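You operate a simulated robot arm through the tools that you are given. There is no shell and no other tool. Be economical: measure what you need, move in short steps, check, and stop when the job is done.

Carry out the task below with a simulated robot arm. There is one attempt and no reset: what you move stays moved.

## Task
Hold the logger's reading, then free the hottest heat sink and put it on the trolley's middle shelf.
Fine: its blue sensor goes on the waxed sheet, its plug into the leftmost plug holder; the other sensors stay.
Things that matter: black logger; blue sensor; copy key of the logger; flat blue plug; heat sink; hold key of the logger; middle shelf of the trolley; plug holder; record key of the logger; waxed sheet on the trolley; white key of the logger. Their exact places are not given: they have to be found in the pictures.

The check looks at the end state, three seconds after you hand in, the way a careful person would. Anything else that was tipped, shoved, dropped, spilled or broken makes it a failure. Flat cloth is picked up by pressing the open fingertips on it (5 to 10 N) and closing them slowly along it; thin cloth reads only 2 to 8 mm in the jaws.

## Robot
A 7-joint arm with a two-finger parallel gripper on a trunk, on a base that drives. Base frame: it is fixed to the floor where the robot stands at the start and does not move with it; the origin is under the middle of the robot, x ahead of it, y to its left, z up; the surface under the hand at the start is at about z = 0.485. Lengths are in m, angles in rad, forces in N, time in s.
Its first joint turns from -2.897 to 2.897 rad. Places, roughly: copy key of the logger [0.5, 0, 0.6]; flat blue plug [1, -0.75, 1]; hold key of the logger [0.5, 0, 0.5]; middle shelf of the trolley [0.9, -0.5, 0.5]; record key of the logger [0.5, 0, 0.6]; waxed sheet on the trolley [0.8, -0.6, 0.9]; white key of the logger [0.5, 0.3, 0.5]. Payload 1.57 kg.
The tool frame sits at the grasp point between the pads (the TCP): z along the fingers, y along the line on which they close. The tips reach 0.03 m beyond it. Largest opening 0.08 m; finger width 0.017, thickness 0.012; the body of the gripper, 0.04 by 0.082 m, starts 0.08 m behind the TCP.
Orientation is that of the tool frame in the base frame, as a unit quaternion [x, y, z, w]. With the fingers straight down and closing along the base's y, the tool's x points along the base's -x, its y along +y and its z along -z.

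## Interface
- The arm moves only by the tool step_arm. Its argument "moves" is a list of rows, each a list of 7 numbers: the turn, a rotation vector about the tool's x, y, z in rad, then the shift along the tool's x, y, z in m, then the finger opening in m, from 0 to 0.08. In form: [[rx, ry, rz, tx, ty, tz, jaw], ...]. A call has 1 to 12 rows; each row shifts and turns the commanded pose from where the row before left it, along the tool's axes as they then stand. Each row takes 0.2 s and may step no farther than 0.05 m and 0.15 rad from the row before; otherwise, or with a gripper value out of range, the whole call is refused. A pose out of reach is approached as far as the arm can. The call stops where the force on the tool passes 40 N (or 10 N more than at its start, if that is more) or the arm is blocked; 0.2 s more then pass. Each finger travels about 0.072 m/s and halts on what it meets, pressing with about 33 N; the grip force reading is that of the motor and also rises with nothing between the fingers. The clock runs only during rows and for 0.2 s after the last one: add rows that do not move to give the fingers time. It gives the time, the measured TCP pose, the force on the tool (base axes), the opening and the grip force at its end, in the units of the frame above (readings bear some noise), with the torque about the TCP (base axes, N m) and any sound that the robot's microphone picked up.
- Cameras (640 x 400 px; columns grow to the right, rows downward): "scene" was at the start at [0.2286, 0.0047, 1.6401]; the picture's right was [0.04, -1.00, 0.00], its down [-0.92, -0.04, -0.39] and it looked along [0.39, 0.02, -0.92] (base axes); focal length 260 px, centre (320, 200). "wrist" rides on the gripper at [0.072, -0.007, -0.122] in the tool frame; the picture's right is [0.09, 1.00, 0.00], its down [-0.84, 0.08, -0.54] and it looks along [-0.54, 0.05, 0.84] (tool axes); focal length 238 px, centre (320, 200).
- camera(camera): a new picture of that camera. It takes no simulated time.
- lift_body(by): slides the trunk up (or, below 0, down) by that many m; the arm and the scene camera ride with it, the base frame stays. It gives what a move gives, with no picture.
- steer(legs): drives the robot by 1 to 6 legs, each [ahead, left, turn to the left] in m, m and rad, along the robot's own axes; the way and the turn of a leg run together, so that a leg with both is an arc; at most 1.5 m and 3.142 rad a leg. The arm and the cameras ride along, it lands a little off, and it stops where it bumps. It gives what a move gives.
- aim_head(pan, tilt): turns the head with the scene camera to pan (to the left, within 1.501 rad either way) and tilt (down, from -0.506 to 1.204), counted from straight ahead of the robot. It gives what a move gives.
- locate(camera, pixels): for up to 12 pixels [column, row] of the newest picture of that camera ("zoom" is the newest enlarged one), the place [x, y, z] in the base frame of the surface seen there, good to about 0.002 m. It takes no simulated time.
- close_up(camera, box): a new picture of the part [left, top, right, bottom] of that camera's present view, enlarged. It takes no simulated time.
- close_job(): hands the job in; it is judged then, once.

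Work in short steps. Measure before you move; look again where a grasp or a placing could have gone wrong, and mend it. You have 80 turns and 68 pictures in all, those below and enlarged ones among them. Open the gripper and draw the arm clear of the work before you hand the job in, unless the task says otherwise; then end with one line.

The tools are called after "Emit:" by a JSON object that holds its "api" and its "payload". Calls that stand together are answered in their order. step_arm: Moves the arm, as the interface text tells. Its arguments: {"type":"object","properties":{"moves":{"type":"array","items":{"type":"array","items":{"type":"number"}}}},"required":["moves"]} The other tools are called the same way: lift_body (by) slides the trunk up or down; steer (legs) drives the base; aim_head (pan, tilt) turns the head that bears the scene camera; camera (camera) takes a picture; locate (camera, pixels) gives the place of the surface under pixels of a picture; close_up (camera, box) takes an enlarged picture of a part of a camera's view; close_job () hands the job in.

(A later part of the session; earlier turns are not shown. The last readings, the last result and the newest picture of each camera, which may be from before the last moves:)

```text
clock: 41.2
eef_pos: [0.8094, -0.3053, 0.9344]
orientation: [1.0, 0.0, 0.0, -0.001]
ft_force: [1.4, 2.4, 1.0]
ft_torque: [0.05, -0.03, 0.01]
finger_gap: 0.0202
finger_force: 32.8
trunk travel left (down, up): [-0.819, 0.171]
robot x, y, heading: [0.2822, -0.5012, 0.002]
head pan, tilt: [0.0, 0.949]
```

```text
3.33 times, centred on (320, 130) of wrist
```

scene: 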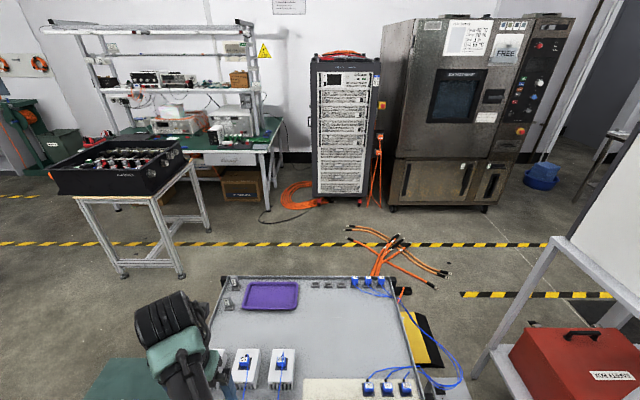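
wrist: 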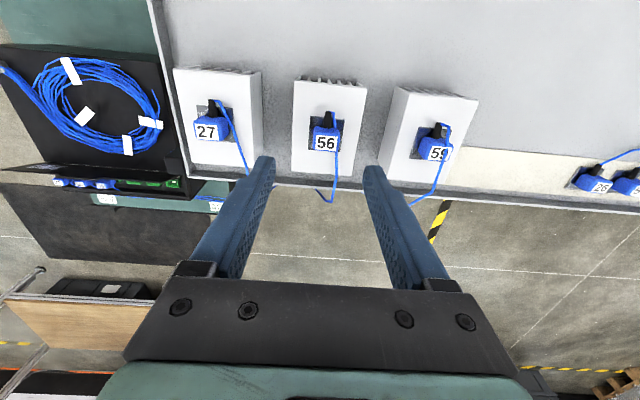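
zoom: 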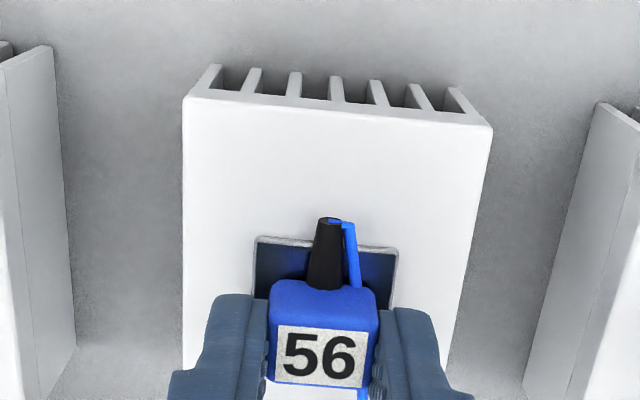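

Gripped at 0.020 m. I lift slowly in small steps and watch the force.

Emit:
{"api": "step_arm", "payload": {"moves": [[0, 0, 0, 0, 0, -0.003, 0.005], [0, 0, 0, 0, 0, -0.003, 0.005], [0, 0, 0, 0, 0, -0.004, 0.005]]}}

Emit:
{"api": "close_up", "payload": {"camera": "wrist", "box": [240, 70, 400, 190]}}

```text
clock: 42.0
eef_pos: [0.8098, -0.3074, 0.9433]
orientation: [1.0, 0.001, 0.0, 0.0]
ft_force: [0.5, -0.5, -0.2]
ft_torque: [0.02, -0.03, 0.03]
finger_gap: 0.0203
finger_force: 32.5
trunk travel left (down, up): [-0.819, 0.171]
robot x, y, heading: [0.2817, -0.503, 0.008]
head pan, tilt: [0.0, 0.949]
```

```text
3.33 times, centred on (320, 130) of wrist
```

zoom: 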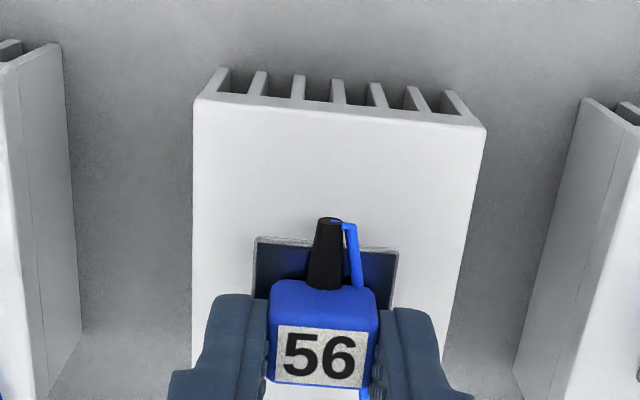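

The sensor came away with the sink left in place. I carry it up, forward of the sinks, then right to above the waxed sheet at y≈-0.505.

Emit:
{"api": "step_arm", "payload": {"moves": [[0, 0, 0, 0, 0, -0.0285, 0.005], [0, 0, 0, 0, 0, -0.0285, 0.005], [0, 0, 0, -0.035, 0, 0, 0.005], [0, 0, 0, -0.035, 0, 0, 0.005], [0, 0, 0, 0, 0.0494, 0, 0.005], [0, 0, 0, 0, 0.0494, 0, 0.005], [0, 0, 0, 0, 0.0494, 0, 0.005], [0, 0, 0, 0, 0.0494, 0, 0.005], [0, 0, 0, 0.0325, 0, 0, 0.005], [0, 0, 0, 0, 0, 0.03, 0.005], [0, 0, 0, 0, 0, 0.03, 0.005], [0, 0, 0, 0, 0, 0, 0.005]]}}

Emit:
{"api": "camera", "payload": {"camera": "wrist"}}

```text
clock: 44.6
eef_pos: [0.7713, -0.5044, 0.9375]
orientation: [1.0, 0.001, 0.0, 0.0]
ft_force: [-0.2, -0.7, 0.5]
ft_torque: [-0.02, -0.02, 0.0]
finger_gap: 0.0202
finger_force: 33.0
trunk travel left (down, up): [-0.819, 0.171]
robot x, y, heading: [0.285, -0.4999, 0.005]
head pan, tilt: [0.0, 0.949]
```

```text
31 pictures are left
```

wrist: 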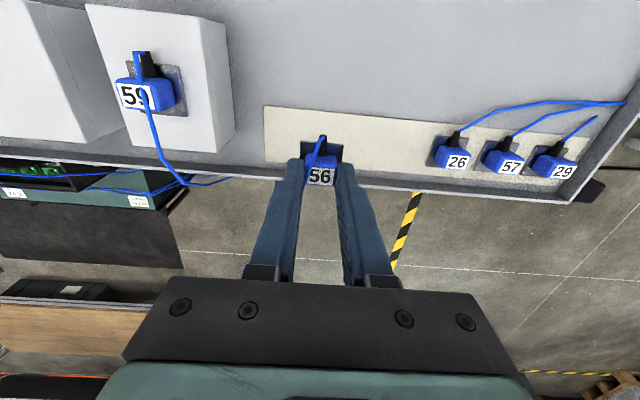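

Sensor 56 hangs right above the sheet. I lower it 0.047 m, release and lift away.

Emit:
{"api": "step_arm", "payload": {"moves": [[0, 0, 0, 0, 0, 0.025, 0.005], [0, 0, 0, 0, 0, 0.015, 0.005], [0, 0, 0, 0, 0, 0.005, 0.005], [0, 0, 0, 0, 0, 0.002, 0.005], [0, 0, 0, 0, 0, 0, 0.02], [0, 0, 0, 0, 0, 0, 0.03], [0, 0, 0, 0, 0, 0, 0.04], [0, 0, 0, 0, 0, -0.02, 0.04], [0, 0, 0, 0, 0, -0.04, 0.04], [0, 0, 0, 0, 0, -0.05, 0.04], [0, 0, 0, 0, 0, 0, 0.04]]}}

Emit:
{"api": "close_up", "payload": {"camera": "scene", "box": [200, 220, 430, 360]}}

```text
clock: 47.0
eef_pos: [0.7718, -0.5079, 1.0048]
orientation: [1.0, 0.0, 0.0, 0.0]
ft_force: [-0.1, 0.2, 0.5]
ft_torque: [-0.01, 0.01, 0.03]
finger_gap: 0.0401
finger_force: 0.0
trunk travel left (down, up): [-0.819, 0.171]
robot x, y, heading: [0.2811, -0.4992, 0.005]
head pan, tilt: [0.0, 0.949]
```

```text
2.78 times, centred on (315, 290) of scene
```

zoom: 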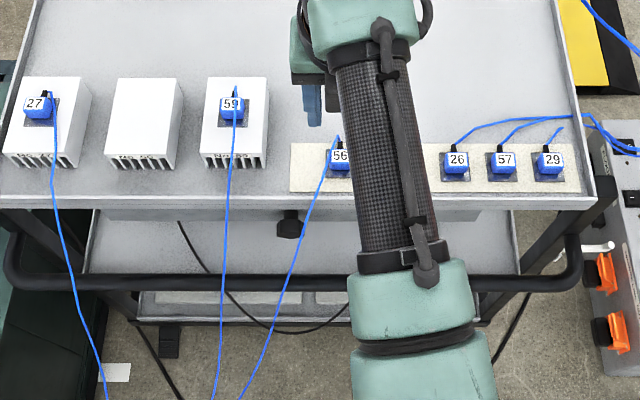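

Sensor 56 sits on the sheet. Next its plug at the logger: I raise and retract the hand, then drive back and left to the logger.

Emit:
{"api": "step_arm", "payload": {"moves": [[0, 0, 0, 0, 0, -0.05, 0.04], [0, 0, 0, 0, 0, -0.05, 0.04], [0, 0, 0, -0.045, 0, 0, 0.04], [0, 0, 0, -0.045, 0, 0, 0.04], [0, 0.13, 0, 0, 0, 0, 0.04], [0, 0.13, 0, 0, 0, 0, 0.04], [0, 0.13, 0, 0, 0, 0, 0.04], [0, 0.13, 0, 0, 0, 0, 0.04]]}}

Emit:
{"api": "steer", "payload": {"legs": [[-0.28, 0, 0], [0, 0.6, 0]]}}

Emit:
{"api": "lift_body", "payload": {"by": -0.15}}

Emit:
{"api": "camera", "payload": {"camera": "wrist"}}

```text
clock: 48.9
eef_pos: [0.6821, -0.5047, 1.1039]
orientation: [0.966, 0.001, 0.258, -0.002]
ft_force: [0.8, -0.1, -0.7]
ft_torque: [-0.03, 0.0, 0.0]
finger_gap: 0.04
finger_force: 0.1
trunk travel left (down, up): [-0.819, 0.171]
robot x, y, heading: [0.2826, -0.4968, 0.004]
head pan, tilt: [0.0, 0.949]
```

```text
clock: 53.8
eef_pos: [0.4099, 0.0802, 1.106]
orientation: [0.966, -0.014, 0.257, 0.004]
ft_force: [0.1, 1.1, 0.7]
ft_torque: [0.03, -0.02, 0.03]
finger_gap: 0.0398
finger_force: 0.1
trunk travel left (down, up): [-0.819, 0.171]
robot x, y, heading: [0.0093, 0.0957, -0.029]
head pan, tilt: [0.0, 0.949]
```

```text
clock: 55.5
eef_pos: [0.4105, 0.0813, 0.9537]
orientation: [0.966, -0.016, 0.257, 0.004]
ft_force: [-0.5, 0.1, -0.3]
ft_torque: [0.02, 0.01, 0.0]
finger_gap: 0.0401
finger_force: 0.0
trunk travel left (down, up): [-0.669, 0.321]
robot x, y, heading: [0.0146, 0.0975, -0.031]
head pan, tilt: [0.0, 0.949]
```

```text
29 pictures are left
```

wrist: 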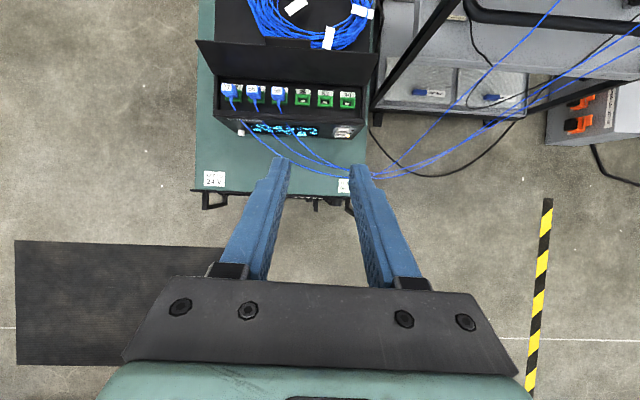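

I straighten the heading and bring the hand nearer the plugs for a close look.

Emit:
{"api": "steer", "payload": {"legs": [[0, 0, 0.031]]}}

Emit:
{"api": "step_arm", "payload": {"moves": [[0, 0, 0, 0, -0.048, 0, 0.04], [0, 0, 0, 0, -0.048, 0, 0.04]]}}

Emit:
{"api": "lift_body", "payload": {"by": -0.13}}

Emit:
{"api": "close_up", "payload": {"camera": "wrist", "box": [240, 40, 460, 178]}}

```text
clock: 56.3
eef_pos: [0.4107, 0.0946, 0.9552]
orientation: [0.966, 0.0, 0.257, -0.001]
ft_force: [-0.2, -0.2, 0.6]
ft_torque: [0.0, -0.02, -0.01]
finger_gap: 0.0401
finger_force: 0.0
trunk travel left (down, up): [-0.669, 0.321]
robot x, y, heading: [0.0138, 0.1004, 0.003]
head pan, tilt: [0.0, 0.949]
```

```text
clock: 56.9
eef_pos: [0.4133, 0.1872, 0.9543]
orientation: [0.967, 0.0, 0.257, 0.0]
ft_force: [0.2, 0.8, 0.2]
ft_torque: [0.02, 0.02, -0.02]
finger_gap: 0.0399
finger_force: 0.1
trunk travel left (down, up): [-0.669, 0.321]
robot x, y, heading: [0.0089, 0.0973, 0.001]
head pan, tilt: [0.0, 0.949]
```

```text
clock: 58.5
eef_pos: [0.4118, 0.1861, 0.8238]
orientation: [0.966, 0.001, 0.257, 0.0]
ft_force: [0.6, 0.1, 1.0]
ft_torque: [0.03, -0.02, -0.01]
finger_gap: 0.0399
finger_force: 0.0
trunk travel left (down, up): [-0.539, 0.451]
robot x, y, heading: [0.0102, 0.0989, -0.002]
head pan, tilt: [0.0, 0.949]
```

```text
2.90 times, centred on (350, 109) of wrist
```

zoom: 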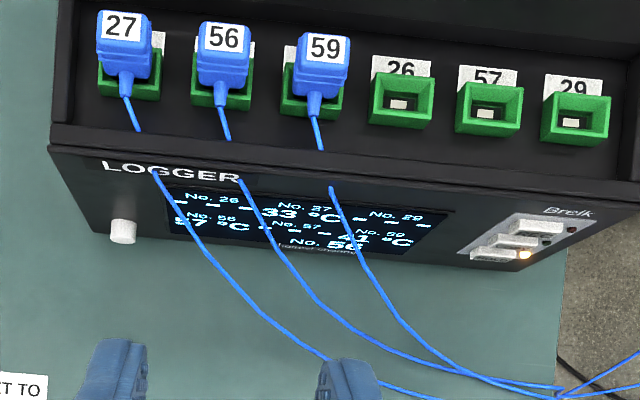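

Plugs stand vertically in their sockets, label on top, cable leaving at the front foot. I measure plug 56.

Emit:
{"api": "locate", "payload": {"camera": "zoom", "pixels": [[223, 36], [223, 25], [203, 36], [244, 38], [223, 48], [223, 60], [200, 75], [248, 75], [222, 95], [250, 98], [323, 46], [122, 26]]}}

Emit:
{"api": "close_up", "payload": {"camera": "wrist", "box": [265, 40, 355, 96]}}

```text
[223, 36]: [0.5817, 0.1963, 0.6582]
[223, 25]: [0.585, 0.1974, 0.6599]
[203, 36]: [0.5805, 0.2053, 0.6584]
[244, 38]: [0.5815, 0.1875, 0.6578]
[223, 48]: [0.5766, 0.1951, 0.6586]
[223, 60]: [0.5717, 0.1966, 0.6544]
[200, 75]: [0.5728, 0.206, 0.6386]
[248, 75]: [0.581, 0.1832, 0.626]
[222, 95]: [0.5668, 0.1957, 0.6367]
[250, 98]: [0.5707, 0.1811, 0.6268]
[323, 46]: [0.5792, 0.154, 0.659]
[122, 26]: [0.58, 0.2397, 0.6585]
```

```text
7.11 times, centred on (310, 68) of wrist
```

zoom: 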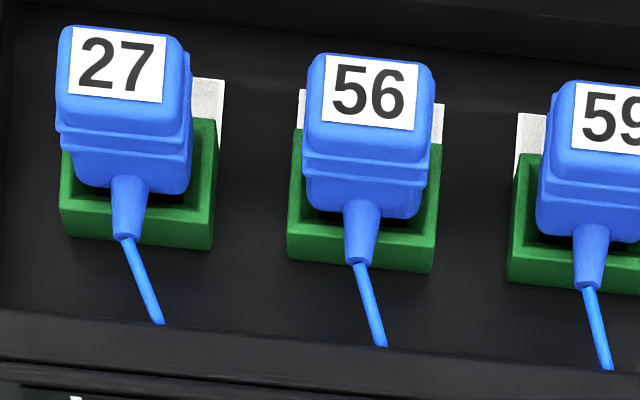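

Plug 56: centre (0.580, 0.196), top z 0.659, about 0.023 wide; socket rim at 0.627. I check the height of the black flap behind it before bringing the hand in.

Emit:
{"api": "locate", "payload": {"camera": "zoom", "pixels": [[250, 5], [500, 5], [500, 40], [480, 90], [370, 30], [316, 75], [425, 75], [300, 200], [430, 200]]}}

Emit:
{"api": "locate", "payload": {"camera": "wrist", "pixels": [[200, 42], [290, 45], [375, 55], [290, 60], [290, 70]]}}

Emit:
{"api": "step_arm", "payload": {"moves": [[0, -0.13, 0, 0, -0.01, 0, 0.034], [0, -0.13, 0, 0, 0, 0, 0.034], [0, -0.13, 0, 0, 0, 0, 0.034], [0, -0.13, 0, 0, 0, 0, 0.034], [0, 0, 0, 0.042, 0, 0, 0.034], [0, 0, 0, 0.042, 0, 0, 0.034], [0, 0, 0, 0.042, 0, 0, 0.034], [0, 0, 0, 0.042, 0, 0, 0.034], [0, 0, 0, 0, 0, 0, 0.034]]}}

Emit:
{"api": "camera", "payload": {"camera": "wrist"}}

```text
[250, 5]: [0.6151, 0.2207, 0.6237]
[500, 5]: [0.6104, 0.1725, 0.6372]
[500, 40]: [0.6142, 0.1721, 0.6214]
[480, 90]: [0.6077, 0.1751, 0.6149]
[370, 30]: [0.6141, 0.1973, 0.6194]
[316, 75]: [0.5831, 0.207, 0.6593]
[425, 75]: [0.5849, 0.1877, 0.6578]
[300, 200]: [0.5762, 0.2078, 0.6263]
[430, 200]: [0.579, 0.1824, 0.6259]
```

```text
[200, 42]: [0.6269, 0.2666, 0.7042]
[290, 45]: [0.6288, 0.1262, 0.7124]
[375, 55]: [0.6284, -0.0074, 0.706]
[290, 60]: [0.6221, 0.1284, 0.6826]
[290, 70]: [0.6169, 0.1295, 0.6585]
```

```text
clock: 60.5
eef_pos: [0.5773, 0.196, 0.8227]
orientation: [1.0, 0.002, 0.0, -0.001]
ft_force: [-0.1, 0.0, -0.2]
ft_torque: [-0.02, 0.01, -0.03]
finger_gap: 0.0341
finger_force: 0.0
trunk travel left (down, up): [-0.539, 0.451]
robot x, y, heading: [0.014, 0.0982, 0.003]
head pan, tilt: [0.0, 0.949]
```

```text
26 pictures are left
```

wrist: 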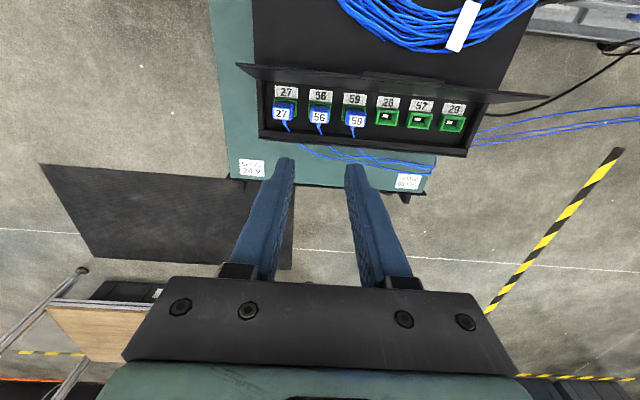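

Flap top is at z≈0.71, clear of the hand. I descend straight over plug 56 with 0.034 m opening and close.

Emit:
{"api": "step_arm", "payload": {"moves": [[0, 0, 0, 0.003, -0.0005, 0.036, 0.034], [0, 0, 0, 0, 0, 0.036, 0.034], [0, 0, 0, 0, 0, 0.036, 0.034], [0, 0, 0, 0, 0, 0.025, 0.034], [0, 0, 0, 0, 0, 0.013, 0.034], [0, 0, 0, 0, 0, 0.0107, 0.034], [0, 0, 0, 0, 0, 0, 0.02], [0, 0, 0, 0, 0, 0, 0.01], [0, 0, 0, 0, 0, 0, 0.01]]}}

Emit:
{"api": "close_up", "payload": {"camera": "wrist", "box": [240, 70, 400, 190]}}

```text
clock: 62.5
eef_pos: [0.5821, 0.197, 0.668]
orientation: [1.0, 0.001, -0.001, 0.0]
ft_force: [-1.2, 1.0, -2.1]
ft_torque: [0.03, 0.09, -0.01]
finger_gap: 0.0203
finger_force: 33.1
trunk travel left (down, up): [-0.539, 0.451]
robot x, y, heading: [0.0126, 0.0957, 0.004]
head pan, tilt: [0.0, 0.949]
```

```text
3.33 times, centred on (320, 130) of wrist
```

zoom: 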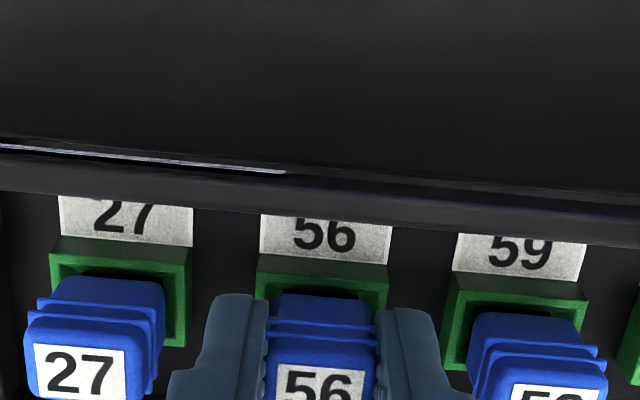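

Plug 56 is gripped (0.020 m). I pull straight up in small steps, watching the force.

Emit:
{"api": "step_arm", "payload": {"moves": [[0, 0, 0, 0, 0, -0.003, 0.005], [0, 0, 0, 0, 0, -0.004, 0.005], [0, 0, 0, 0, 0, -0.006, 0.005], [0, 0, 0, 0, 0, -0.012, 0.005], [0, 0, 0, 0, 0, -0.02, 0.005]]}}

Emit:
{"api": "camera", "payload": {"camera": "wrist"}}

```text
clock: 63.7
eef_pos: [0.5841, 0.1989, 0.7115]
orientation: [1.0, 0.001, 0.0, -0.002]
ft_force: [0.1, 0.7, 0.0]
ft_torque: [0.02, -0.05, 0.0]
finger_gap: 0.0206
finger_force: 33.0
trunk travel left (down, up): [-0.539, 0.451]
robot x, y, heading: [0.0112, 0.1039, 0.002]
head pan, tilt: [0.0, 0.949]
```

```text
24 pictures are left
```

wrist: 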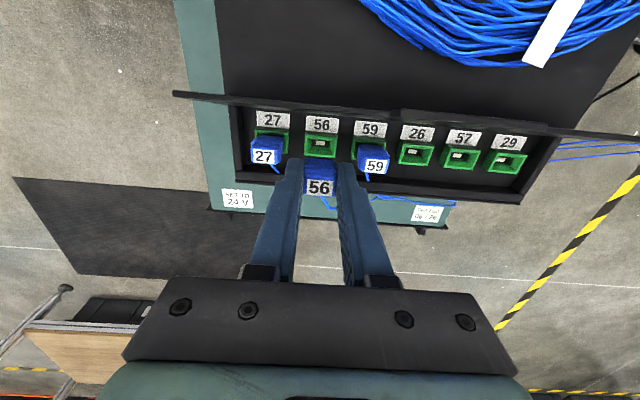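

Plug 56 is free of its socket. Before driving, I lift it 0.2 m and test how far the arm reaches forward at this raised posture (needed for the rear holder).

Emit:
{"api": "step_arm", "payload": {"moves": [[0, 0, 0, 0, 0, -0.05, 0.005], [0, 0, 0, 0, 0, -0.05, 0.005], [0, 0, 0, 0, 0, -0.05, 0.005], [0, 0, 0, 0, 0, -0.05, 0.005], [0, 0, 0, 0.045, 0, 0, 0.005], [0, 0, 0, 0.045, 0, 0, 0.005], [0, 0, 0, 0.045, 0, 0, 0.005], [0, 0, 0, 0, 0, 0, 0.005]]}}

Emit:
{"api": "camera", "payload": {"camera": "scene"}}

```text
clock: 65.5
eef_pos: [0.6642, 0.199, 0.9131]
orientation: [1.0, 0.001, 0.0, -0.001]
ft_force: [-0.2, -0.1, -0.2]
ft_torque: [-0.04, 0.0, -0.02]
finger_gap: 0.0206
finger_force: 32.8
out of reach, approached as far as the arm can: row 6, 7
trunk travel left (down, up): [-0.539, 0.451]
robot x, y, heading: [0.0119, 0.0994, 0.002]
head pan, tilt: [0.0, 0.949]
```

```text
23 pictures are left
```

scene: 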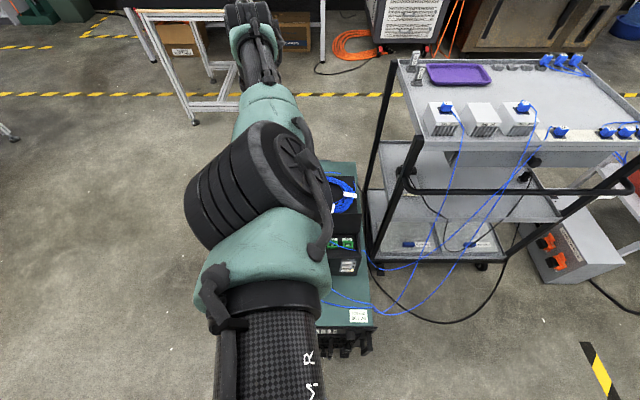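

Reach with the tool down is ~0.66 m, short for the rear holder. I'll set the plug back in its socket briefly and re-grip it with the hand pitched forward; first I return above the socket.

Emit:
{"api": "step_arm", "payload": {"moves": [[0, 0, 0, -0.041, 0, 0, 0.005], [0, 0, 0, -0.041, 0, 0, 0.005], [0, 0, 0, 0, 0, 0.05, 0.005], [0, 0, 0, 0, 0, 0.05, 0.005], [0, 0, 0, 0, 0, 0.05, 0.005], [0, 0, 0, 0, 0, 0.045, 0.005], [0, 0, 0, 0, 0, 0, 0.005]]}}

Emit:
{"api": "close_up", "payload": {"camera": "wrist", "box": [240, 90, 400, 210]}}

Emit:
{"api": "locate", "payload": {"camera": "zoom", "pixels": [[320, 60], [266, 90], [374, 90], [320, 105]]}}

```text
clock: 67.1
eef_pos: [0.5806, 0.1947, 0.7168]
orientation: [1.0, 0.001, 0.0, 0.001]
ft_force: [0.3, -0.8, 0.0]
ft_torque: [-0.01, -0.01, 0.01]
finger_gap: 0.0202
finger_force: 33.1
trunk travel left (down, up): [-0.539, 0.451]
robot x, y, heading: [0.0097, 0.0986, 0.003]
head pan, tilt: [0.0, 0.949]
```

```text
3.33 times, centred on (320, 150) of wrist
```

zoom: 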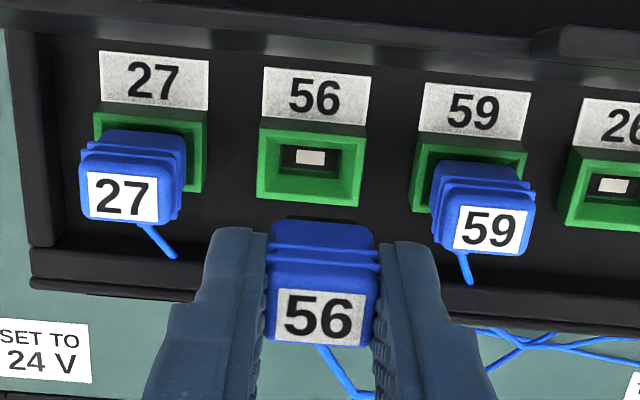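

```text
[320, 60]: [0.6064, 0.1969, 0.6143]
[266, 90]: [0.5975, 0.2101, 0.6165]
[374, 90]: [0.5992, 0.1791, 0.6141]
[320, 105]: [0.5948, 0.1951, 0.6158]
```

I measure the empty socket's rim to align precisely.

Emit:
{"api": "locate", "payload": {"camera": "zoom", "pixels": [[268, 160], [358, 168], [310, 196], [315, 138], [283, 160], [342, 168], [320, 320], [275, 315], [367, 320], [320, 345], [320, 290]]}}

```text
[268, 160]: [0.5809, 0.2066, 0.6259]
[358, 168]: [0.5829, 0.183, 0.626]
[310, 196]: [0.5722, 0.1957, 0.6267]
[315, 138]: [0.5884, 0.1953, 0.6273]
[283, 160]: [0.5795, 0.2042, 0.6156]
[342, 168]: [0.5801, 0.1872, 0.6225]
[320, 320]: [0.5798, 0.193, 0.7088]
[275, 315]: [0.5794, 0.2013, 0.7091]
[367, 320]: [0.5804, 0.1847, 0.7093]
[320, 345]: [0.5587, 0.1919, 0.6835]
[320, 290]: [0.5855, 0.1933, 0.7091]
```

Alignment is within ~1 mm; I lower the plug gently into its socket and release.

Emit:
{"api": "step_arm", "payload": {"moves": [[0, 0, 0, 0.0008, -0.001, 0.012, 0.005], [0, 0, 0, 0, 0, 0.008, 0.005], [0, 0, 0, 0, 0, 0.006, 0.005], [0, 0, 0, 0, 0, 0.006, 0.005], [0, 0, 0, 0, 0, 0.006, 0.005], [0, 0, 0, 0, 0, 0.006, 0.005], [0, 0, 0, 0, 0, 0.004, 0.005], [0, 0, 0, 0, 0, 0, 0.005]]}}

Emit:
{"api": "close_up", "payload": {"camera": "wrist", "box": [240, 90, 400, 210]}}

```text
clock: 68.9
eef_pos: [0.5813, 0.1973, 0.6676]
orientation: [1.0, 0.001, -0.001, 0.0]
ft_force: [-7.9, -0.9, 8.3]
ft_torque: [-0.03, 0.23, 0.01]
finger_gap: 0.0204
finger_force: 32.4
trunk travel left (down, up): [-0.539, 0.451]
robot x, y, heading: [0.0131, 0.0985, 0.003]
head pan, tilt: [0.0, 0.949]
```

```text
3.33 times, centred on (320, 150) of wrist
```

zoom: 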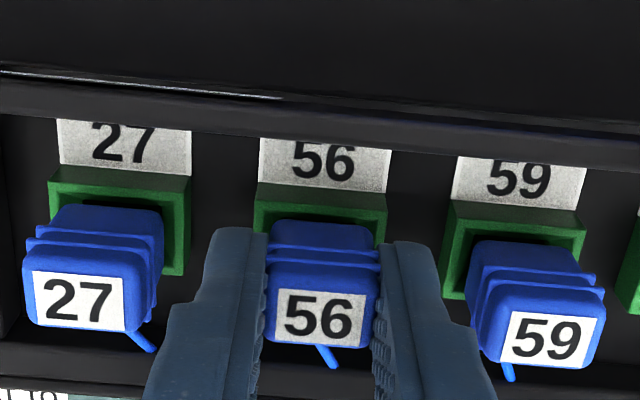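

The plug is seated again. I open, pitch the hand 0.6 rad forward about the grasp, shift back 12 mm and re-grip.

Emit:
{"api": "step_arm", "payload": {"moves": [[0, 0, 0, 0, 0, 0, 0.02], [0, 0, 0, 0, 0, 0, 0.034], [0, 0.12, 0, -0.003, 0, 0, 0.034], [0, 0.12, 0, -0.003, 0, 0, 0.034], [0, 0.12, 0, -0.002, 0, -0.0015, 0.034], [0, 0.12, 0, -0.002, 0, -0.002, 0.034], [0, 0.12, 0, -0.001, 0, -0.0015, 0.034], [0, 0, 0, 0, 0, 0, 0.034]]}}

Emit:
{"api": "close_up", "payload": {"camera": "wrist", "box": [240, 90, 400, 210]}}

```text
clock: 70.7
eef_pos: [0.5686, 0.1988, 0.6699]
orientation: [0.955, 0.001, 0.297, -0.001]
ft_force: [0.0, -1.2, -0.5]
ft_torque: [-0.01, -0.01, 0.08]
finger_gap: 0.0341
finger_force: 0.1
trunk travel left (down, up): [-0.539, 0.451]
robot x, y, heading: [0.0128, 0.0992, 0.003]
head pan, tilt: [0.0, 0.949]
```

```text
3.33 times, centred on (320, 150) of wrist
```

zoom: 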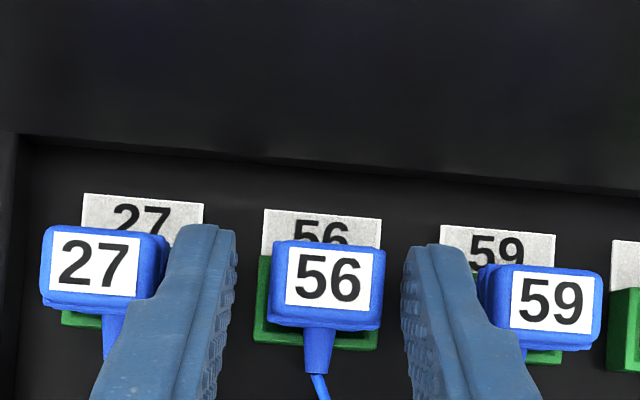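

Fingers straddle plug 56 with the pitched hand. I close and pull straight up.

Emit:
{"api": "step_arm", "payload": {"moves": [[0, 0, 0, 0, 0, 0, 0.02], [0, 0, 0, 0, 0, 0, 0.005], [0, 0, 0, 0, 0, 0, 0.005], [0, 0, 0, 0.0017, 0, -0.0025, 0.005], [0, 0, 0, 0.0028, 0, -0.0041, 0.005], [0, 0, 0, 0.0056, 0, -0.0083, 0.005], [0, 0, 0, 0.0113, 0, -0.0165, 0.005], [0, 0, 0, 0.0226, 0, -0.033, 0.005], [0, 0, 0, 0.0226, 0, -0.033, 0.005], [0, 0, 0, 0.0226, 0, -0.033, 0.005], [0, 0, 0, 0, 0, 0, 0.005]]}}

Emit:
{"api": "camera", "payload": {"camera": "wrist"}}

```text
clock: 73.1
eef_pos: [0.5675, 0.201, 0.8322]
orientation: [0.955, 0.001, 0.295, -0.001]
ft_force: [-0.4, 0.8, -0.8]
ft_torque: [0.0, 0.01, 0.04]
finger_gap: 0.0205
finger_force: 32.9
trunk travel left (down, up): [-0.539, 0.451]
robot x, y, heading: [0.0118, 0.0998, -0.0]
head pan, tilt: [0.0, 0.949]
```

```text
19 pictures are left
```

wrist: 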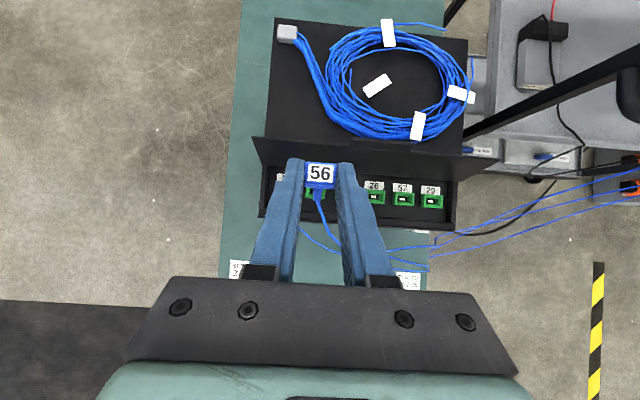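

Plug held with its label up. I raise the trunk 0.3 m, drive right to in front of the trolley and look.

Emit:
{"api": "lift_body", "payload": {"by": 0.3}}

Emit:
{"api": "steer", "payload": {"legs": [[0, -0.61, 0]]}}

Emit:
{"api": "aim_head", "payload": {"pan": 0.15, "tilt": 0.75}}

Emit:
{"api": "camera", "payload": {"camera": "scene"}}

```text
clock: 76.1
eef_pos: [0.5686, 0.1999, 1.1309]
orientation: [0.955, 0.0, 0.296, 0.0]
ft_force: [-0.2, -1.0, -0.5]
ft_torque: [0.01, 0.02, 0.01]
finger_gap: 0.0202
finger_force: 32.7
trunk travel left (down, up): [-0.839, 0.151]
robot x, y, heading: [0.0085, 0.1012, 0.0]
head pan, tilt: [0.0, 0.949]
```

```text
clock: 79.6
eef_pos: [0.5688, -0.4183, 1.1323]
orientation: [0.955, -0.001, 0.296, 0.0]
ft_force: [0.3, 0.8, -0.1]
ft_torque: [0.01, 0.04, -0.01]
finger_gap: 0.0202
finger_force: 33.1
trunk travel left (down, up): [-0.839, 0.151]
robot x, y, heading: [0.0114, -0.5167, -0.002]
head pan, tilt: [0.0, 0.949]
```

```text
clock: 80.3
eef_pos: [0.5687, -0.4179, 1.1304]
orientation: [0.955, -0.001, 0.295, 0.0]
ft_force: [-0.5, 0.2, -1.5]
ft_torque: [0.01, 0.02, 0.03]
finger_gap: 0.0201
finger_force: 32.8
trunk travel left (down, up): [-0.839, 0.151]
robot x, y, heading: [0.0102, -0.5127, 0.001]
head pan, tilt: [0.15, 0.75]
```

```text
18 pictures are left
```

scene: 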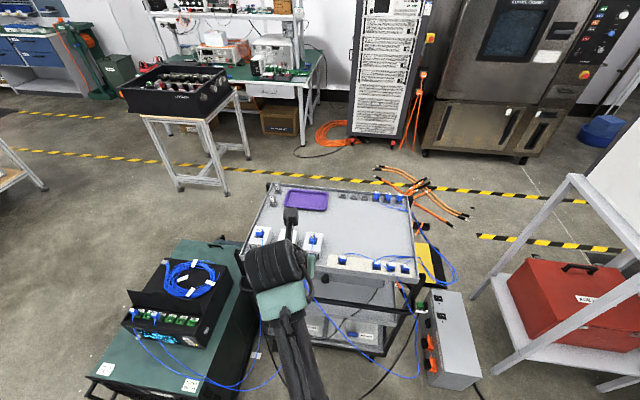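

A blue loop hangs low near (400,375). I zoom in to understand where cable 56 runs before going forward.

Emit:
{"api": "close_up", "payload": {"camera": "scene", "box": [240, 230, 480, 390]}}

Emit:
{"api": "locate", "payload": {"camera": "scene", "pixels": [[414, 376], [390, 374], [418, 345], [350, 335], [330, 310], [345, 262], [405, 300]]}}

```text
2.50 times, centred on (360, 310) of scene
```

zoom: 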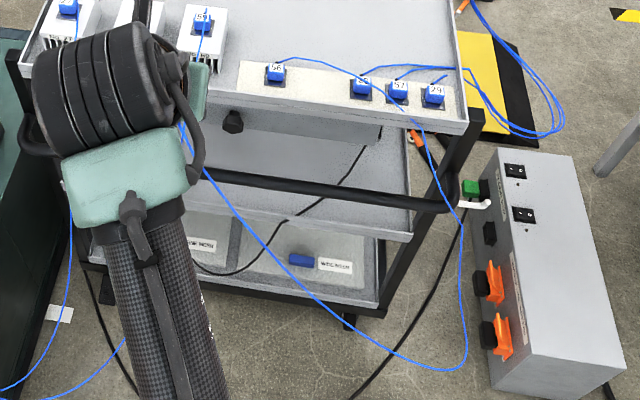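

```text
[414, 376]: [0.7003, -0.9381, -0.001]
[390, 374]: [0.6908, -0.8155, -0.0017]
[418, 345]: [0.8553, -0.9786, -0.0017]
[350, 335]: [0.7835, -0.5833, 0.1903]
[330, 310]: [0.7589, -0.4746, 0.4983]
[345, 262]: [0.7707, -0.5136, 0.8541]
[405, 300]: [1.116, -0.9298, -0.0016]
```

Cable 56 loops out over the right end of the handle; moving the plug high and back will draw it onto the tray. I drive 0.33 m ahead, raise the hand and look.

Emit:
{"api": "steer", "payload": {"legs": [[0.33, 0, 0]]}}

Emit:
{"api": "step_arm", "payload": {"moves": [[0, 0, 0, 0.0282, 0, -0.0413, 0.005], [0, 0, 0, 0.0282, 0, -0.0413, 0.005], [0, 0, 0, 0.0282, 0, -0.0413, 0.005], [0, 0, 0, 0.0282, 0, -0.0413, 0.005], [0, 0, 0, 0.0282, 0, -0.0413, 0.005], [0, 0, 0, 0.033, 0.01, 0.0226, 0.005], [0, 0, 0, 0.033, 0.01, 0.0226, 0.005], [0, 0, 0, 0.033, 0.01, 0.0226, 0.005], [0, 0, 0, 0.033, 0.01, 0.0226, 0.005], [0, 0, 0, 0, 0, 0, 0.005]]}}

Emit:
{"api": "camera", "payload": {"camera": "wrist"}}

```text
clock: 82.5
eef_pos: [0.9083, -0.418, 1.1311]
orientation: [0.955, 0.0, 0.296, 0.0]
ft_force: [-0.6, 0.2, 0.2]
ft_torque: [-0.02, 0.05, -0.01]
finger_gap: 0.0204
finger_force: 33.0
trunk travel left (down, up): [-0.839, 0.151]
robot x, y, heading: [0.3509, -0.5208, -0.0]
head pan, tilt: [0.15, 0.75]
```

```text
clock: 84.7
eef_pos: [1.0687, -0.4569, 1.3805]
orientation: [0.955, 0.001, 0.296, -0.001]
ft_force: [-0.1, -0.6, -0.2]
ft_torque: [0.01, -0.01, 0.01]
finger_gap: 0.0204
finger_force: 33.0
trunk travel left (down, up): [-0.839, 0.151]
robot x, y, heading: [0.3504, -0.5168, 0.001]
head pan, tilt: [0.15, 0.75]
```

```text
16 pictures are left
```

wrist: 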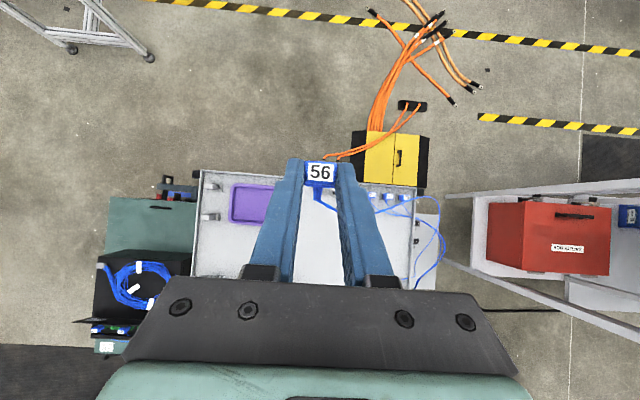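

Reach is good (plug at x≈1.07, z 1.38). I lower the trunk 0.38 m and look at the holders from the wrist.

Emit:
{"api": "lift_body", "payload": {"by": -0.38}}

Emit:
{"api": "close_up", "payload": {"camera": "wrist", "box": [220, 90, 460, 230]}}

Emit:
{"api": "locate", "payload": {"camera": "zoom", "pixels": [[320, 200], [300, 200]]}}

```text
clock: 88.4
eef_pos: [1.0684, -0.4576, 1.0005]
orientation: [0.955, 0.0, 0.296, -0.001]
ft_force: [-0.1, -0.5, 0.0]
ft_torque: [0.02, 0.0, -0.01]
finger_gap: 0.0203
finger_force: 32.8
trunk travel left (down, up): [-0.459, 0.531]
robot x, y, heading: [0.3498, -0.5176, 0.002]
head pan, tilt: [0.15, 0.75]
```

```text
2.67 times, centred on (340, 160) of wrist
```

zoom: 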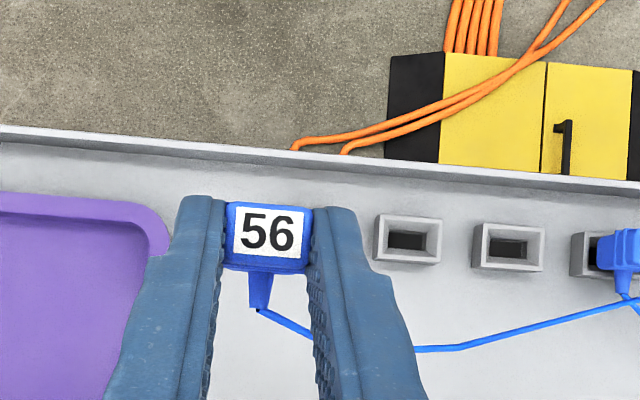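

```text
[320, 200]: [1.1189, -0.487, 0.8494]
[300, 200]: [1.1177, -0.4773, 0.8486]
```

The leftmost holder is hidden behind the plug; I measure the next two holders to extrapolate its centre, plus the plug itself.

Emit:
{"api": "locate", "payload": {"camera": "zoom", "pixels": [[380, 238], [437, 243], [408, 219], [406, 262], [480, 245], [540, 250], [510, 227], [508, 270], [235, 230], [304, 235], [268, 210], [268, 252]]}}

```text
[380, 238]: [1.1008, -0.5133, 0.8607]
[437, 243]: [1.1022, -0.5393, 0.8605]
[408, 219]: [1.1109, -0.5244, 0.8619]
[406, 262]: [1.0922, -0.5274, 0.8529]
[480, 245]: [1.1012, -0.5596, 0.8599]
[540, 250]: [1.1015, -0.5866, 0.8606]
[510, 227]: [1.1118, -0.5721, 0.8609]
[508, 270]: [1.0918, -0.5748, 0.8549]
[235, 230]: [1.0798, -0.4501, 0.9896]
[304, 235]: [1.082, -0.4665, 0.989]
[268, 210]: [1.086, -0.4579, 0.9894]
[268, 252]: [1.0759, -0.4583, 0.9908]
```

First holder is at about (1.102,-0.478), rim z 0.862. I shift the plug over it and come down to 4-5 cm above its seat for a check.

Emit:
{"api": "step_arm", "payload": {"moves": [[0, 0, 0, 0.0181, 0.0197, 0.0124, 0.005], [0, 0, 0, -0.0113, 0, 0.0165, 0.005], [0, 0, 0, -0.0113, 0, 0.0165, 0.005], [0, 0, 0, 0, 0, 0, 0.005]]}}

Emit:
{"api": "close_up", "payload": {"camera": "wrist", "box": [240, 110, 440, 230]}}

Emit:
{"api": "locate", "payload": {"camera": "zoom", "pixels": [[220, 150], [290, 155]]}}

```text
clock: 89.4
eef_pos: [1.0884, -0.4766, 0.961]
orientation: [0.955, 0.0, 0.295, 0.0]
ft_force: [0.3, -1.1, 0.0]
ft_torque: [-0.01, 0.02, -0.01]
finger_gap: 0.0203
finger_force: 33.1
trunk travel left (down, up): [-0.459, 0.531]
robot x, y, heading: [0.3494, -0.5152, 0.002]
head pan, tilt: [0.15, 0.75]
```

```text
3.20 times, centred on (340, 170) of wrist
```

zoom: 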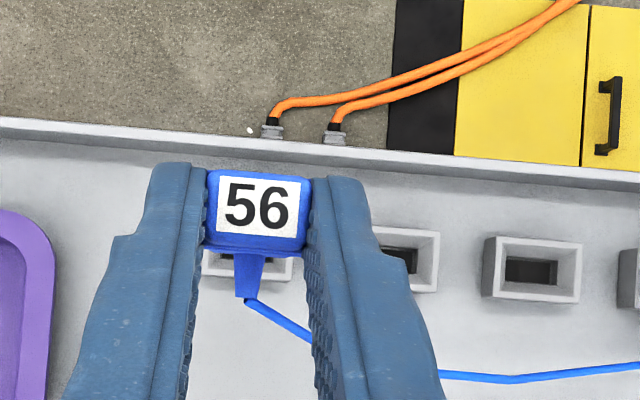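

```text
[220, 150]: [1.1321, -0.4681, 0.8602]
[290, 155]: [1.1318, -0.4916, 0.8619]
```

The holder's front peeks out under the plug. I measure its side edges against the plug's label.

Emit:
{"api": "locate", "payload": {"camera": "zoom", "pixels": [[205, 268], [290, 270], [225, 275], [275, 276], [495, 270], [575, 272], [420, 285], [222, 200], [298, 210], [260, 180], [258, 232], [540, 298]]}}

```text
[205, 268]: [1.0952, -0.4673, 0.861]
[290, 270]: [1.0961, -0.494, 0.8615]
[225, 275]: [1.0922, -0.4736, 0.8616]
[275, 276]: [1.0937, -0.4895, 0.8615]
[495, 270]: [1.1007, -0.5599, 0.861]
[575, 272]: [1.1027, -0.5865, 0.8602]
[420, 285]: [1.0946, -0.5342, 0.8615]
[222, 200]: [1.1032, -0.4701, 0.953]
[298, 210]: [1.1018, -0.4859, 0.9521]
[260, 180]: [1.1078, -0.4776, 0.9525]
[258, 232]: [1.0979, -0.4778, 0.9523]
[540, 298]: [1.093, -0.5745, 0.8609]
```

Offset is 2 mm in y; I correct it and lower the plug slowly into the holder.

Emit:
{"api": "step_arm", "payload": {"moves": [[0, 0, 0, -0.0085, 0.002, 0.0124, 0.005], [0, 0, 0, -0.0056, 0, 0.0083, 0.005], [0, 0, 0, -0.0045, 0, 0.0066, 0.005], [0, 0, 0, -0.0034, 0, 0.005, 0.005], [0, 0, 0, -0.0034, 0, 0.005, 0.005], [0, 0, 0, -0.0034, 0, 0.005, 0.005], [0, 0, 0, -0.0023, 0, 0.0033, 0.005], [0, 0, 0, 0, 0, 0, 0.005]]}}

Emit:
{"api": "close_up", "payload": {"camera": "wrist", "box": [240, 110, 440, 230]}}

```text
clock: 91.2
eef_pos: [1.0903, -0.4793, 0.9063]
orientation: [0.955, 0.0, 0.295, -0.001]
ft_force: [-1.0, -1.7, 0.1]
ft_torque: [0.03, 0.02, 0.0]
finger_gap: 0.0205
finger_force: 32.9
trunk travel left (down, up): [-0.459, 0.531]
robot x, y, heading: [0.349, -0.5172, 0.001]
head pan, tilt: [0.15, 0.75]
```

```text
3.20 times, centred on (340, 170) of wrist
```

zoom: 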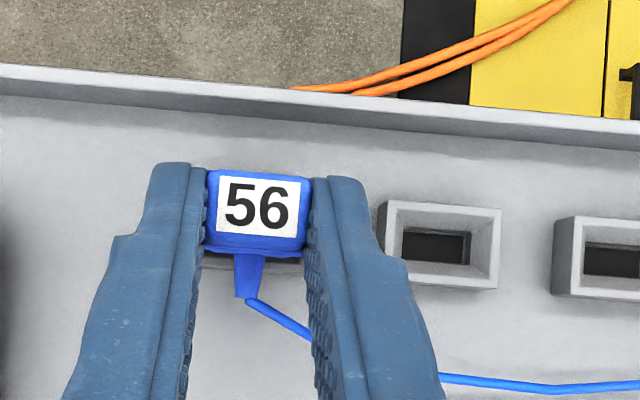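

It's going in with no side force. I push down a few more millimetres to feel the seat, then release and back off along the tool axis.

Emit:
{"api": "step_arm", "payload": {"moves": [[0, 0, 0, -0.0011, 0, 0.0017, 0.005], [0, 0, 0, -0.0011, 0, 0.0017, 0.005], [0, 0, 0, 0, 0, 0, 0.005]]}}

Emit:
{"api": "step_arm", "payload": {"moves": [[0, 0, 0, 0, 0, 0, 0.02], [0, 0, 0, 0, 0, 0, 0.035], [0, 0, 0, 0, 0, -0.02, 0.035], [0, 0, 0, 0, 0, -0.04, 0.035], [0, 0, 0, 0, 0, -0.05, 0.035], [0, 0, 0, 0, 0, -0.05, 0.035]]}}

Emit:
{"api": "camera", "payload": {"camera": "wrist"}}

```text
clock: 92.0
eef_pos: [1.0899, -0.4795, 0.9043]
orientation: [0.955, 0.0, 0.297, -0.001]
ft_force: [3.0, 0.2, 4.3]
ft_torque: [-0.02, -0.23, 0.04]
finger_gap: 0.0204
finger_force: 33.2
trunk travel left (down, up): [-0.459, 0.531]
robot x, y, heading: [0.3493, -0.5163, 0.007]
head pan, tilt: [0.15, 0.75]
```

```text
clock: 93.4
eef_pos: [0.9984, -0.4782, 1.0383]
orientation: [0.955, 0.001, 0.296, 0.0]
ft_force: [-0.5, 0.1, 0.5]
ft_torque: [0.01, 0.02, 0.02]
finger_gap: 0.0352
finger_force: 0.1
trunk travel left (down, up): [-0.459, 0.531]
robot x, y, heading: [0.3513, -0.5197, -0.001]
head pan, tilt: [0.15, 0.75]
```

```text
12 pictures are left
```

wrist: 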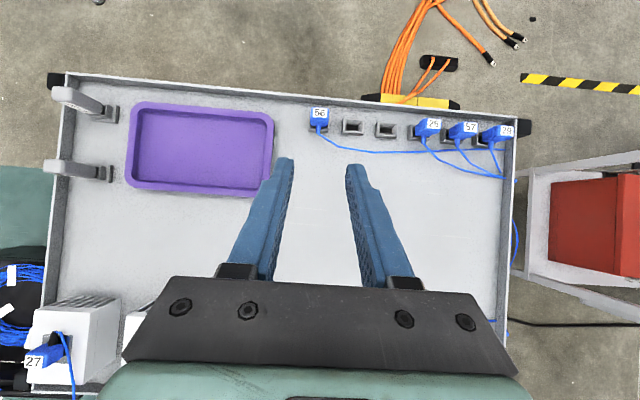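

Plug 56 is in the leftmost holder and its cable hangs off the right side like the others. I drive back and take a look at the trolley front and the sensors.

Emit:
{"api": "lift_body", "payload": {"by": 0.1}}

Emit:
{"api": "steer", "payload": {"legs": [[-0.3, 0, 0]]}}

Emit:
{"api": "step_arm", "payload": {"moves": [[0, 0, 0, 0, -0.05, -0.0, 0.07], [0, 0, 0, 0, -0.05, 0, 0.07], [0, 0, 0, 0, -0.05, 0, 0.07], [0, 0, 0, 0, -0.05, 0, 0.07]]}}

Emit:
{"api": "aim_head", "payload": {"pan": -0.05, "tilt": 0.65}}

Emit:
{"api": "close_up", "payload": {"camera": "scene", "box": [140, 150, 500, 390]}}

```text
clock: 94.7
eef_pos: [1.001, -0.4796, 1.1379]
orientation: [0.955, 0.001, 0.295, 0.0]
ft_force: [0.0, 0.6, 0.7]
ft_torque: [0.02, 0.0, -0.01]
finger_gap: 0.035
finger_force: 0.0
trunk travel left (down, up): [-0.559, 0.431]
robot x, y, heading: [0.3511, -0.5185, -0.002]
head pan, tilt: [0.15, 0.75]
```

```text
clock: 96.8
eef_pos: [0.7019, -0.4804, 1.1372]
orientation: [0.955, -0.002, 0.296, 0.001]
ft_force: [0.9, 0.6, -0.3]
ft_torque: [-0.02, -0.01, -0.01]
finger_gap: 0.035
finger_force: 0.1
trunk travel left (down, up): [-0.559, 0.431]
robot x, y, heading: [0.0508, -0.5185, -0.005]
head pan, tilt: [0.15, 0.75]
```

```text
clock: 97.8
eef_pos: [0.7017, -0.2828, 1.1369]
orientation: [0.955, -0.002, 0.296, 0.0]
ft_force: [-0.4, -0.4, 0.8]
ft_torque: [-0.04, 0.0, 0.0]
finger_gap: 0.07
finger_force: 0.0
trunk travel left (down, up): [-0.559, 0.431]
robot x, y, heading: [0.0508, -0.5162, 0.004]
head pan, tilt: [0.15, 0.75]
```

```text
clock: 98.5
eef_pos: [0.7015, -0.2835, 1.1366]
orientation: [0.955, -0.001, 0.296, 0.0]
ft_force: [-0.1, -0.1, 0.0]
ft_torque: [-0.01, 0.02, 0.04]
finger_gap: 0.0702
finger_force: 0.0
trunk travel left (down, up): [-0.559, 0.431]
robot x, y, heading: [0.0507, -0.5185, 0.003]
head pan, tilt: [-0.051, 0.649]
```

```text
1.67 times, centred on (320, 270) of scene
```

zoom: 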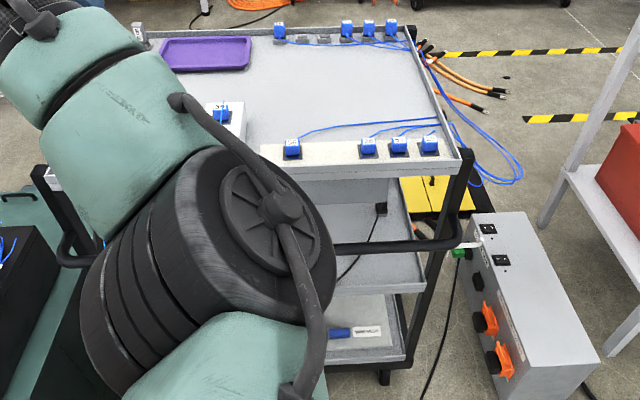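

Cable 56 hangs neatly off the right side; the front is clear. For sink 56 I pitch the hand to 15° below horizontal, align in y, lower to tray height in front of it, and look.

Emit:
{"api": "step_arm", "payload": {"moves": [[0, 0.1418, 0, 0, 0.01, 0, 0.076], [0, 0.1418, 0, 0, 0.012, 0, 0.076], [0, 0.1418, 0, 0, 0, 0, 0.076], [0, 0.1418, 0, 0, 0, 0, 0.076], [0, 0.1418, 0, 0, 0, 0, 0.076], [0, 0, 0, 0, 0, -0.02, 0.076], [0, 0, 0, 0, 0, 0, 0.076]]}}

Emit:
{"api": "lift_body", "payload": {"by": -0.2}}

Emit:
{"api": "camera", "payload": {"camera": "wrist"}}

```text
clock: 100.1
eef_pos: [0.6841, -0.303, 1.1417]
orientation: [0.794, -0.001, 0.608, 0.0]
ft_force: [0.1, -0.1, 0.1]
ft_torque: [0.01, -0.03, -0.01]
finger_gap: 0.076
finger_force: 0.0
trunk travel left (down, up): [-0.559, 0.431]
robot x, y, heading: [0.0531, -0.516, -0.002]
head pan, tilt: [-0.051, 0.649]
```

```text
clock: 102.2
eef_pos: [0.6842, -0.3052, 0.9419]
orientation: [0.794, -0.001, 0.608, 0.0]
ft_force: [0.0, 0.3, 0.9]
ft_torque: [-0.02, -0.03, 0.0]
finger_gap: 0.0763
finger_force: 0.0
trunk travel left (down, up): [-0.359, 0.631]
robot x, y, heading: [0.0536, -0.513, -0.004]
head pan, tilt: [-0.051, 0.649]
```

```text
10 pictures are left
```

wrist: 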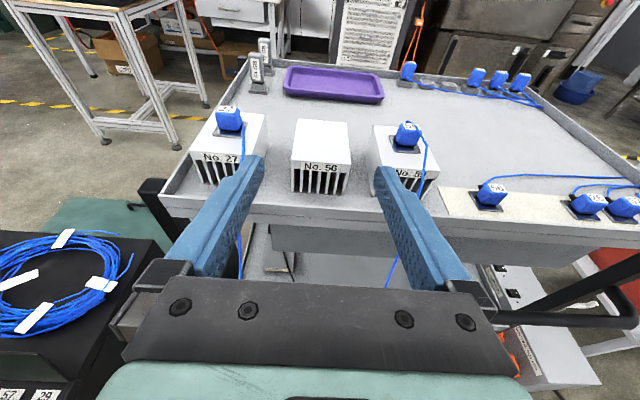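

The sink is straight ahead. I measure it once more before advancing.

Emit:
{"api": "locate", "payload": {"camera": "wrist", "pixels": [[295, 160], [350, 162], [322, 160], [322, 125], [294, 190], [347, 192], [322, 195], [238, 165], [376, 150], [200, 205], [400, 215]]}}

```text
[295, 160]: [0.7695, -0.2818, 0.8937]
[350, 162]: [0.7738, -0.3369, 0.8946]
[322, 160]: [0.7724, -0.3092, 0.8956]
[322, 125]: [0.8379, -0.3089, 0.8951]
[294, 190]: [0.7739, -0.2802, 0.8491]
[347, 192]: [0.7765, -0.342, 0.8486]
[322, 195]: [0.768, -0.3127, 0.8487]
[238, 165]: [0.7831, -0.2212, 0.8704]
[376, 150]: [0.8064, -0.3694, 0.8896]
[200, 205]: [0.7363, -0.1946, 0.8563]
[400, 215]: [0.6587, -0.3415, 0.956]
```

Sink: y from -0.281 to -0.338, top 0.895. I drop to z≈0.88, slide forward around it, and close.

Emit:
{"api": "step_arm", "payload": {"moves": [[0, 0, 0, -0.03, 0.0045, 0.0081, 0.08], [0, 0, 0, -0.03, 0, 0.0081, 0.08], [0, 0, 0, 0.0092, 0, 0.0341, 0.08], [0, 0, 0, 0.0092, 0, 0.0341, 0.08], [0, 0, 0, 0.0092, 0, 0.0341, 0.08], [0, 0, 0, 0, 0, 0, 0.08]]}}

Emit:
{"api": "camera", "payload": {"camera": "wrist"}}

```text
clock: 103.7
eef_pos: [0.7868, -0.3098, 0.8783]
orientation: [0.794, -0.002, 0.609, 0.0]
ft_force: [-0.5, 0.3, 0.1]
ft_torque: [0.0, 0.01, 0.0]
finger_gap: 0.08
finger_force: 0.1
trunk travel left (down, up): [-0.359, 0.631]
robot x, y, heading: [0.0545, -0.5188, -0.005]
head pan, tilt: [-0.051, 0.649]
```

```text
9 pictures are left
```

wrist: 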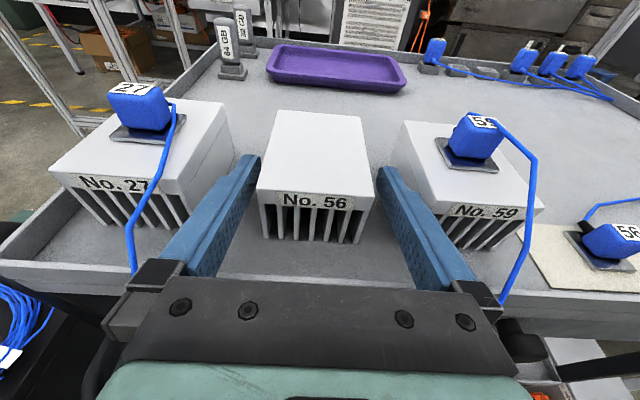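

The fingers straddle the sink. I close, then lift 0.04 m slowly.

Emit:
{"api": "step_arm", "payload": {"moves": [[0, 0, 0, 0, 0, 0, 0.065], [0, 0, 0, 0, 0, 0, 0.05], [0, 0, 0, 0, 0, 0, 0.04], [0, 0, 0, 0, 0, 0, 0.04], [0, 0, 0, 0.0048, 0, -0.0013, 0.04], [0, 0, 0, 0.0097, 0, -0.0026, 0.04], [0, 0, 0, 0.0241, 0, -0.0065, 0.04], [0, 0, 0, 0, 0, 0, 0.04]]}}

Emit:
{"api": "camera", "payload": {"camera": "wrist"}}

```text
clock: 105.5
eef_pos: [0.7887, -0.3088, 0.9185]
orientation: [0.794, -0.001, 0.608, 0.0]
ft_force: [0.3, -0.8, -3.5]
ft_torque: [0.0, 0.09, -0.06]
finger_gap: 0.0599
finger_force: 33.1
trunk travel left (down, up): [-0.359, 0.631]
robot x, y, heading: [0.0551, -0.5144, -0.002]
head pan, tilt: [-0.051, 0.649]
```

```text
8 pictures are left
```

wrist: 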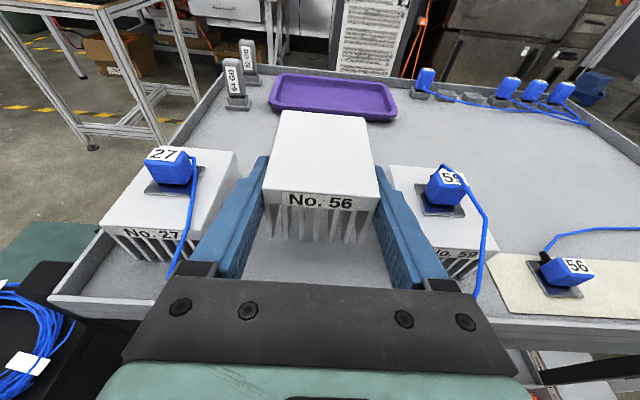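

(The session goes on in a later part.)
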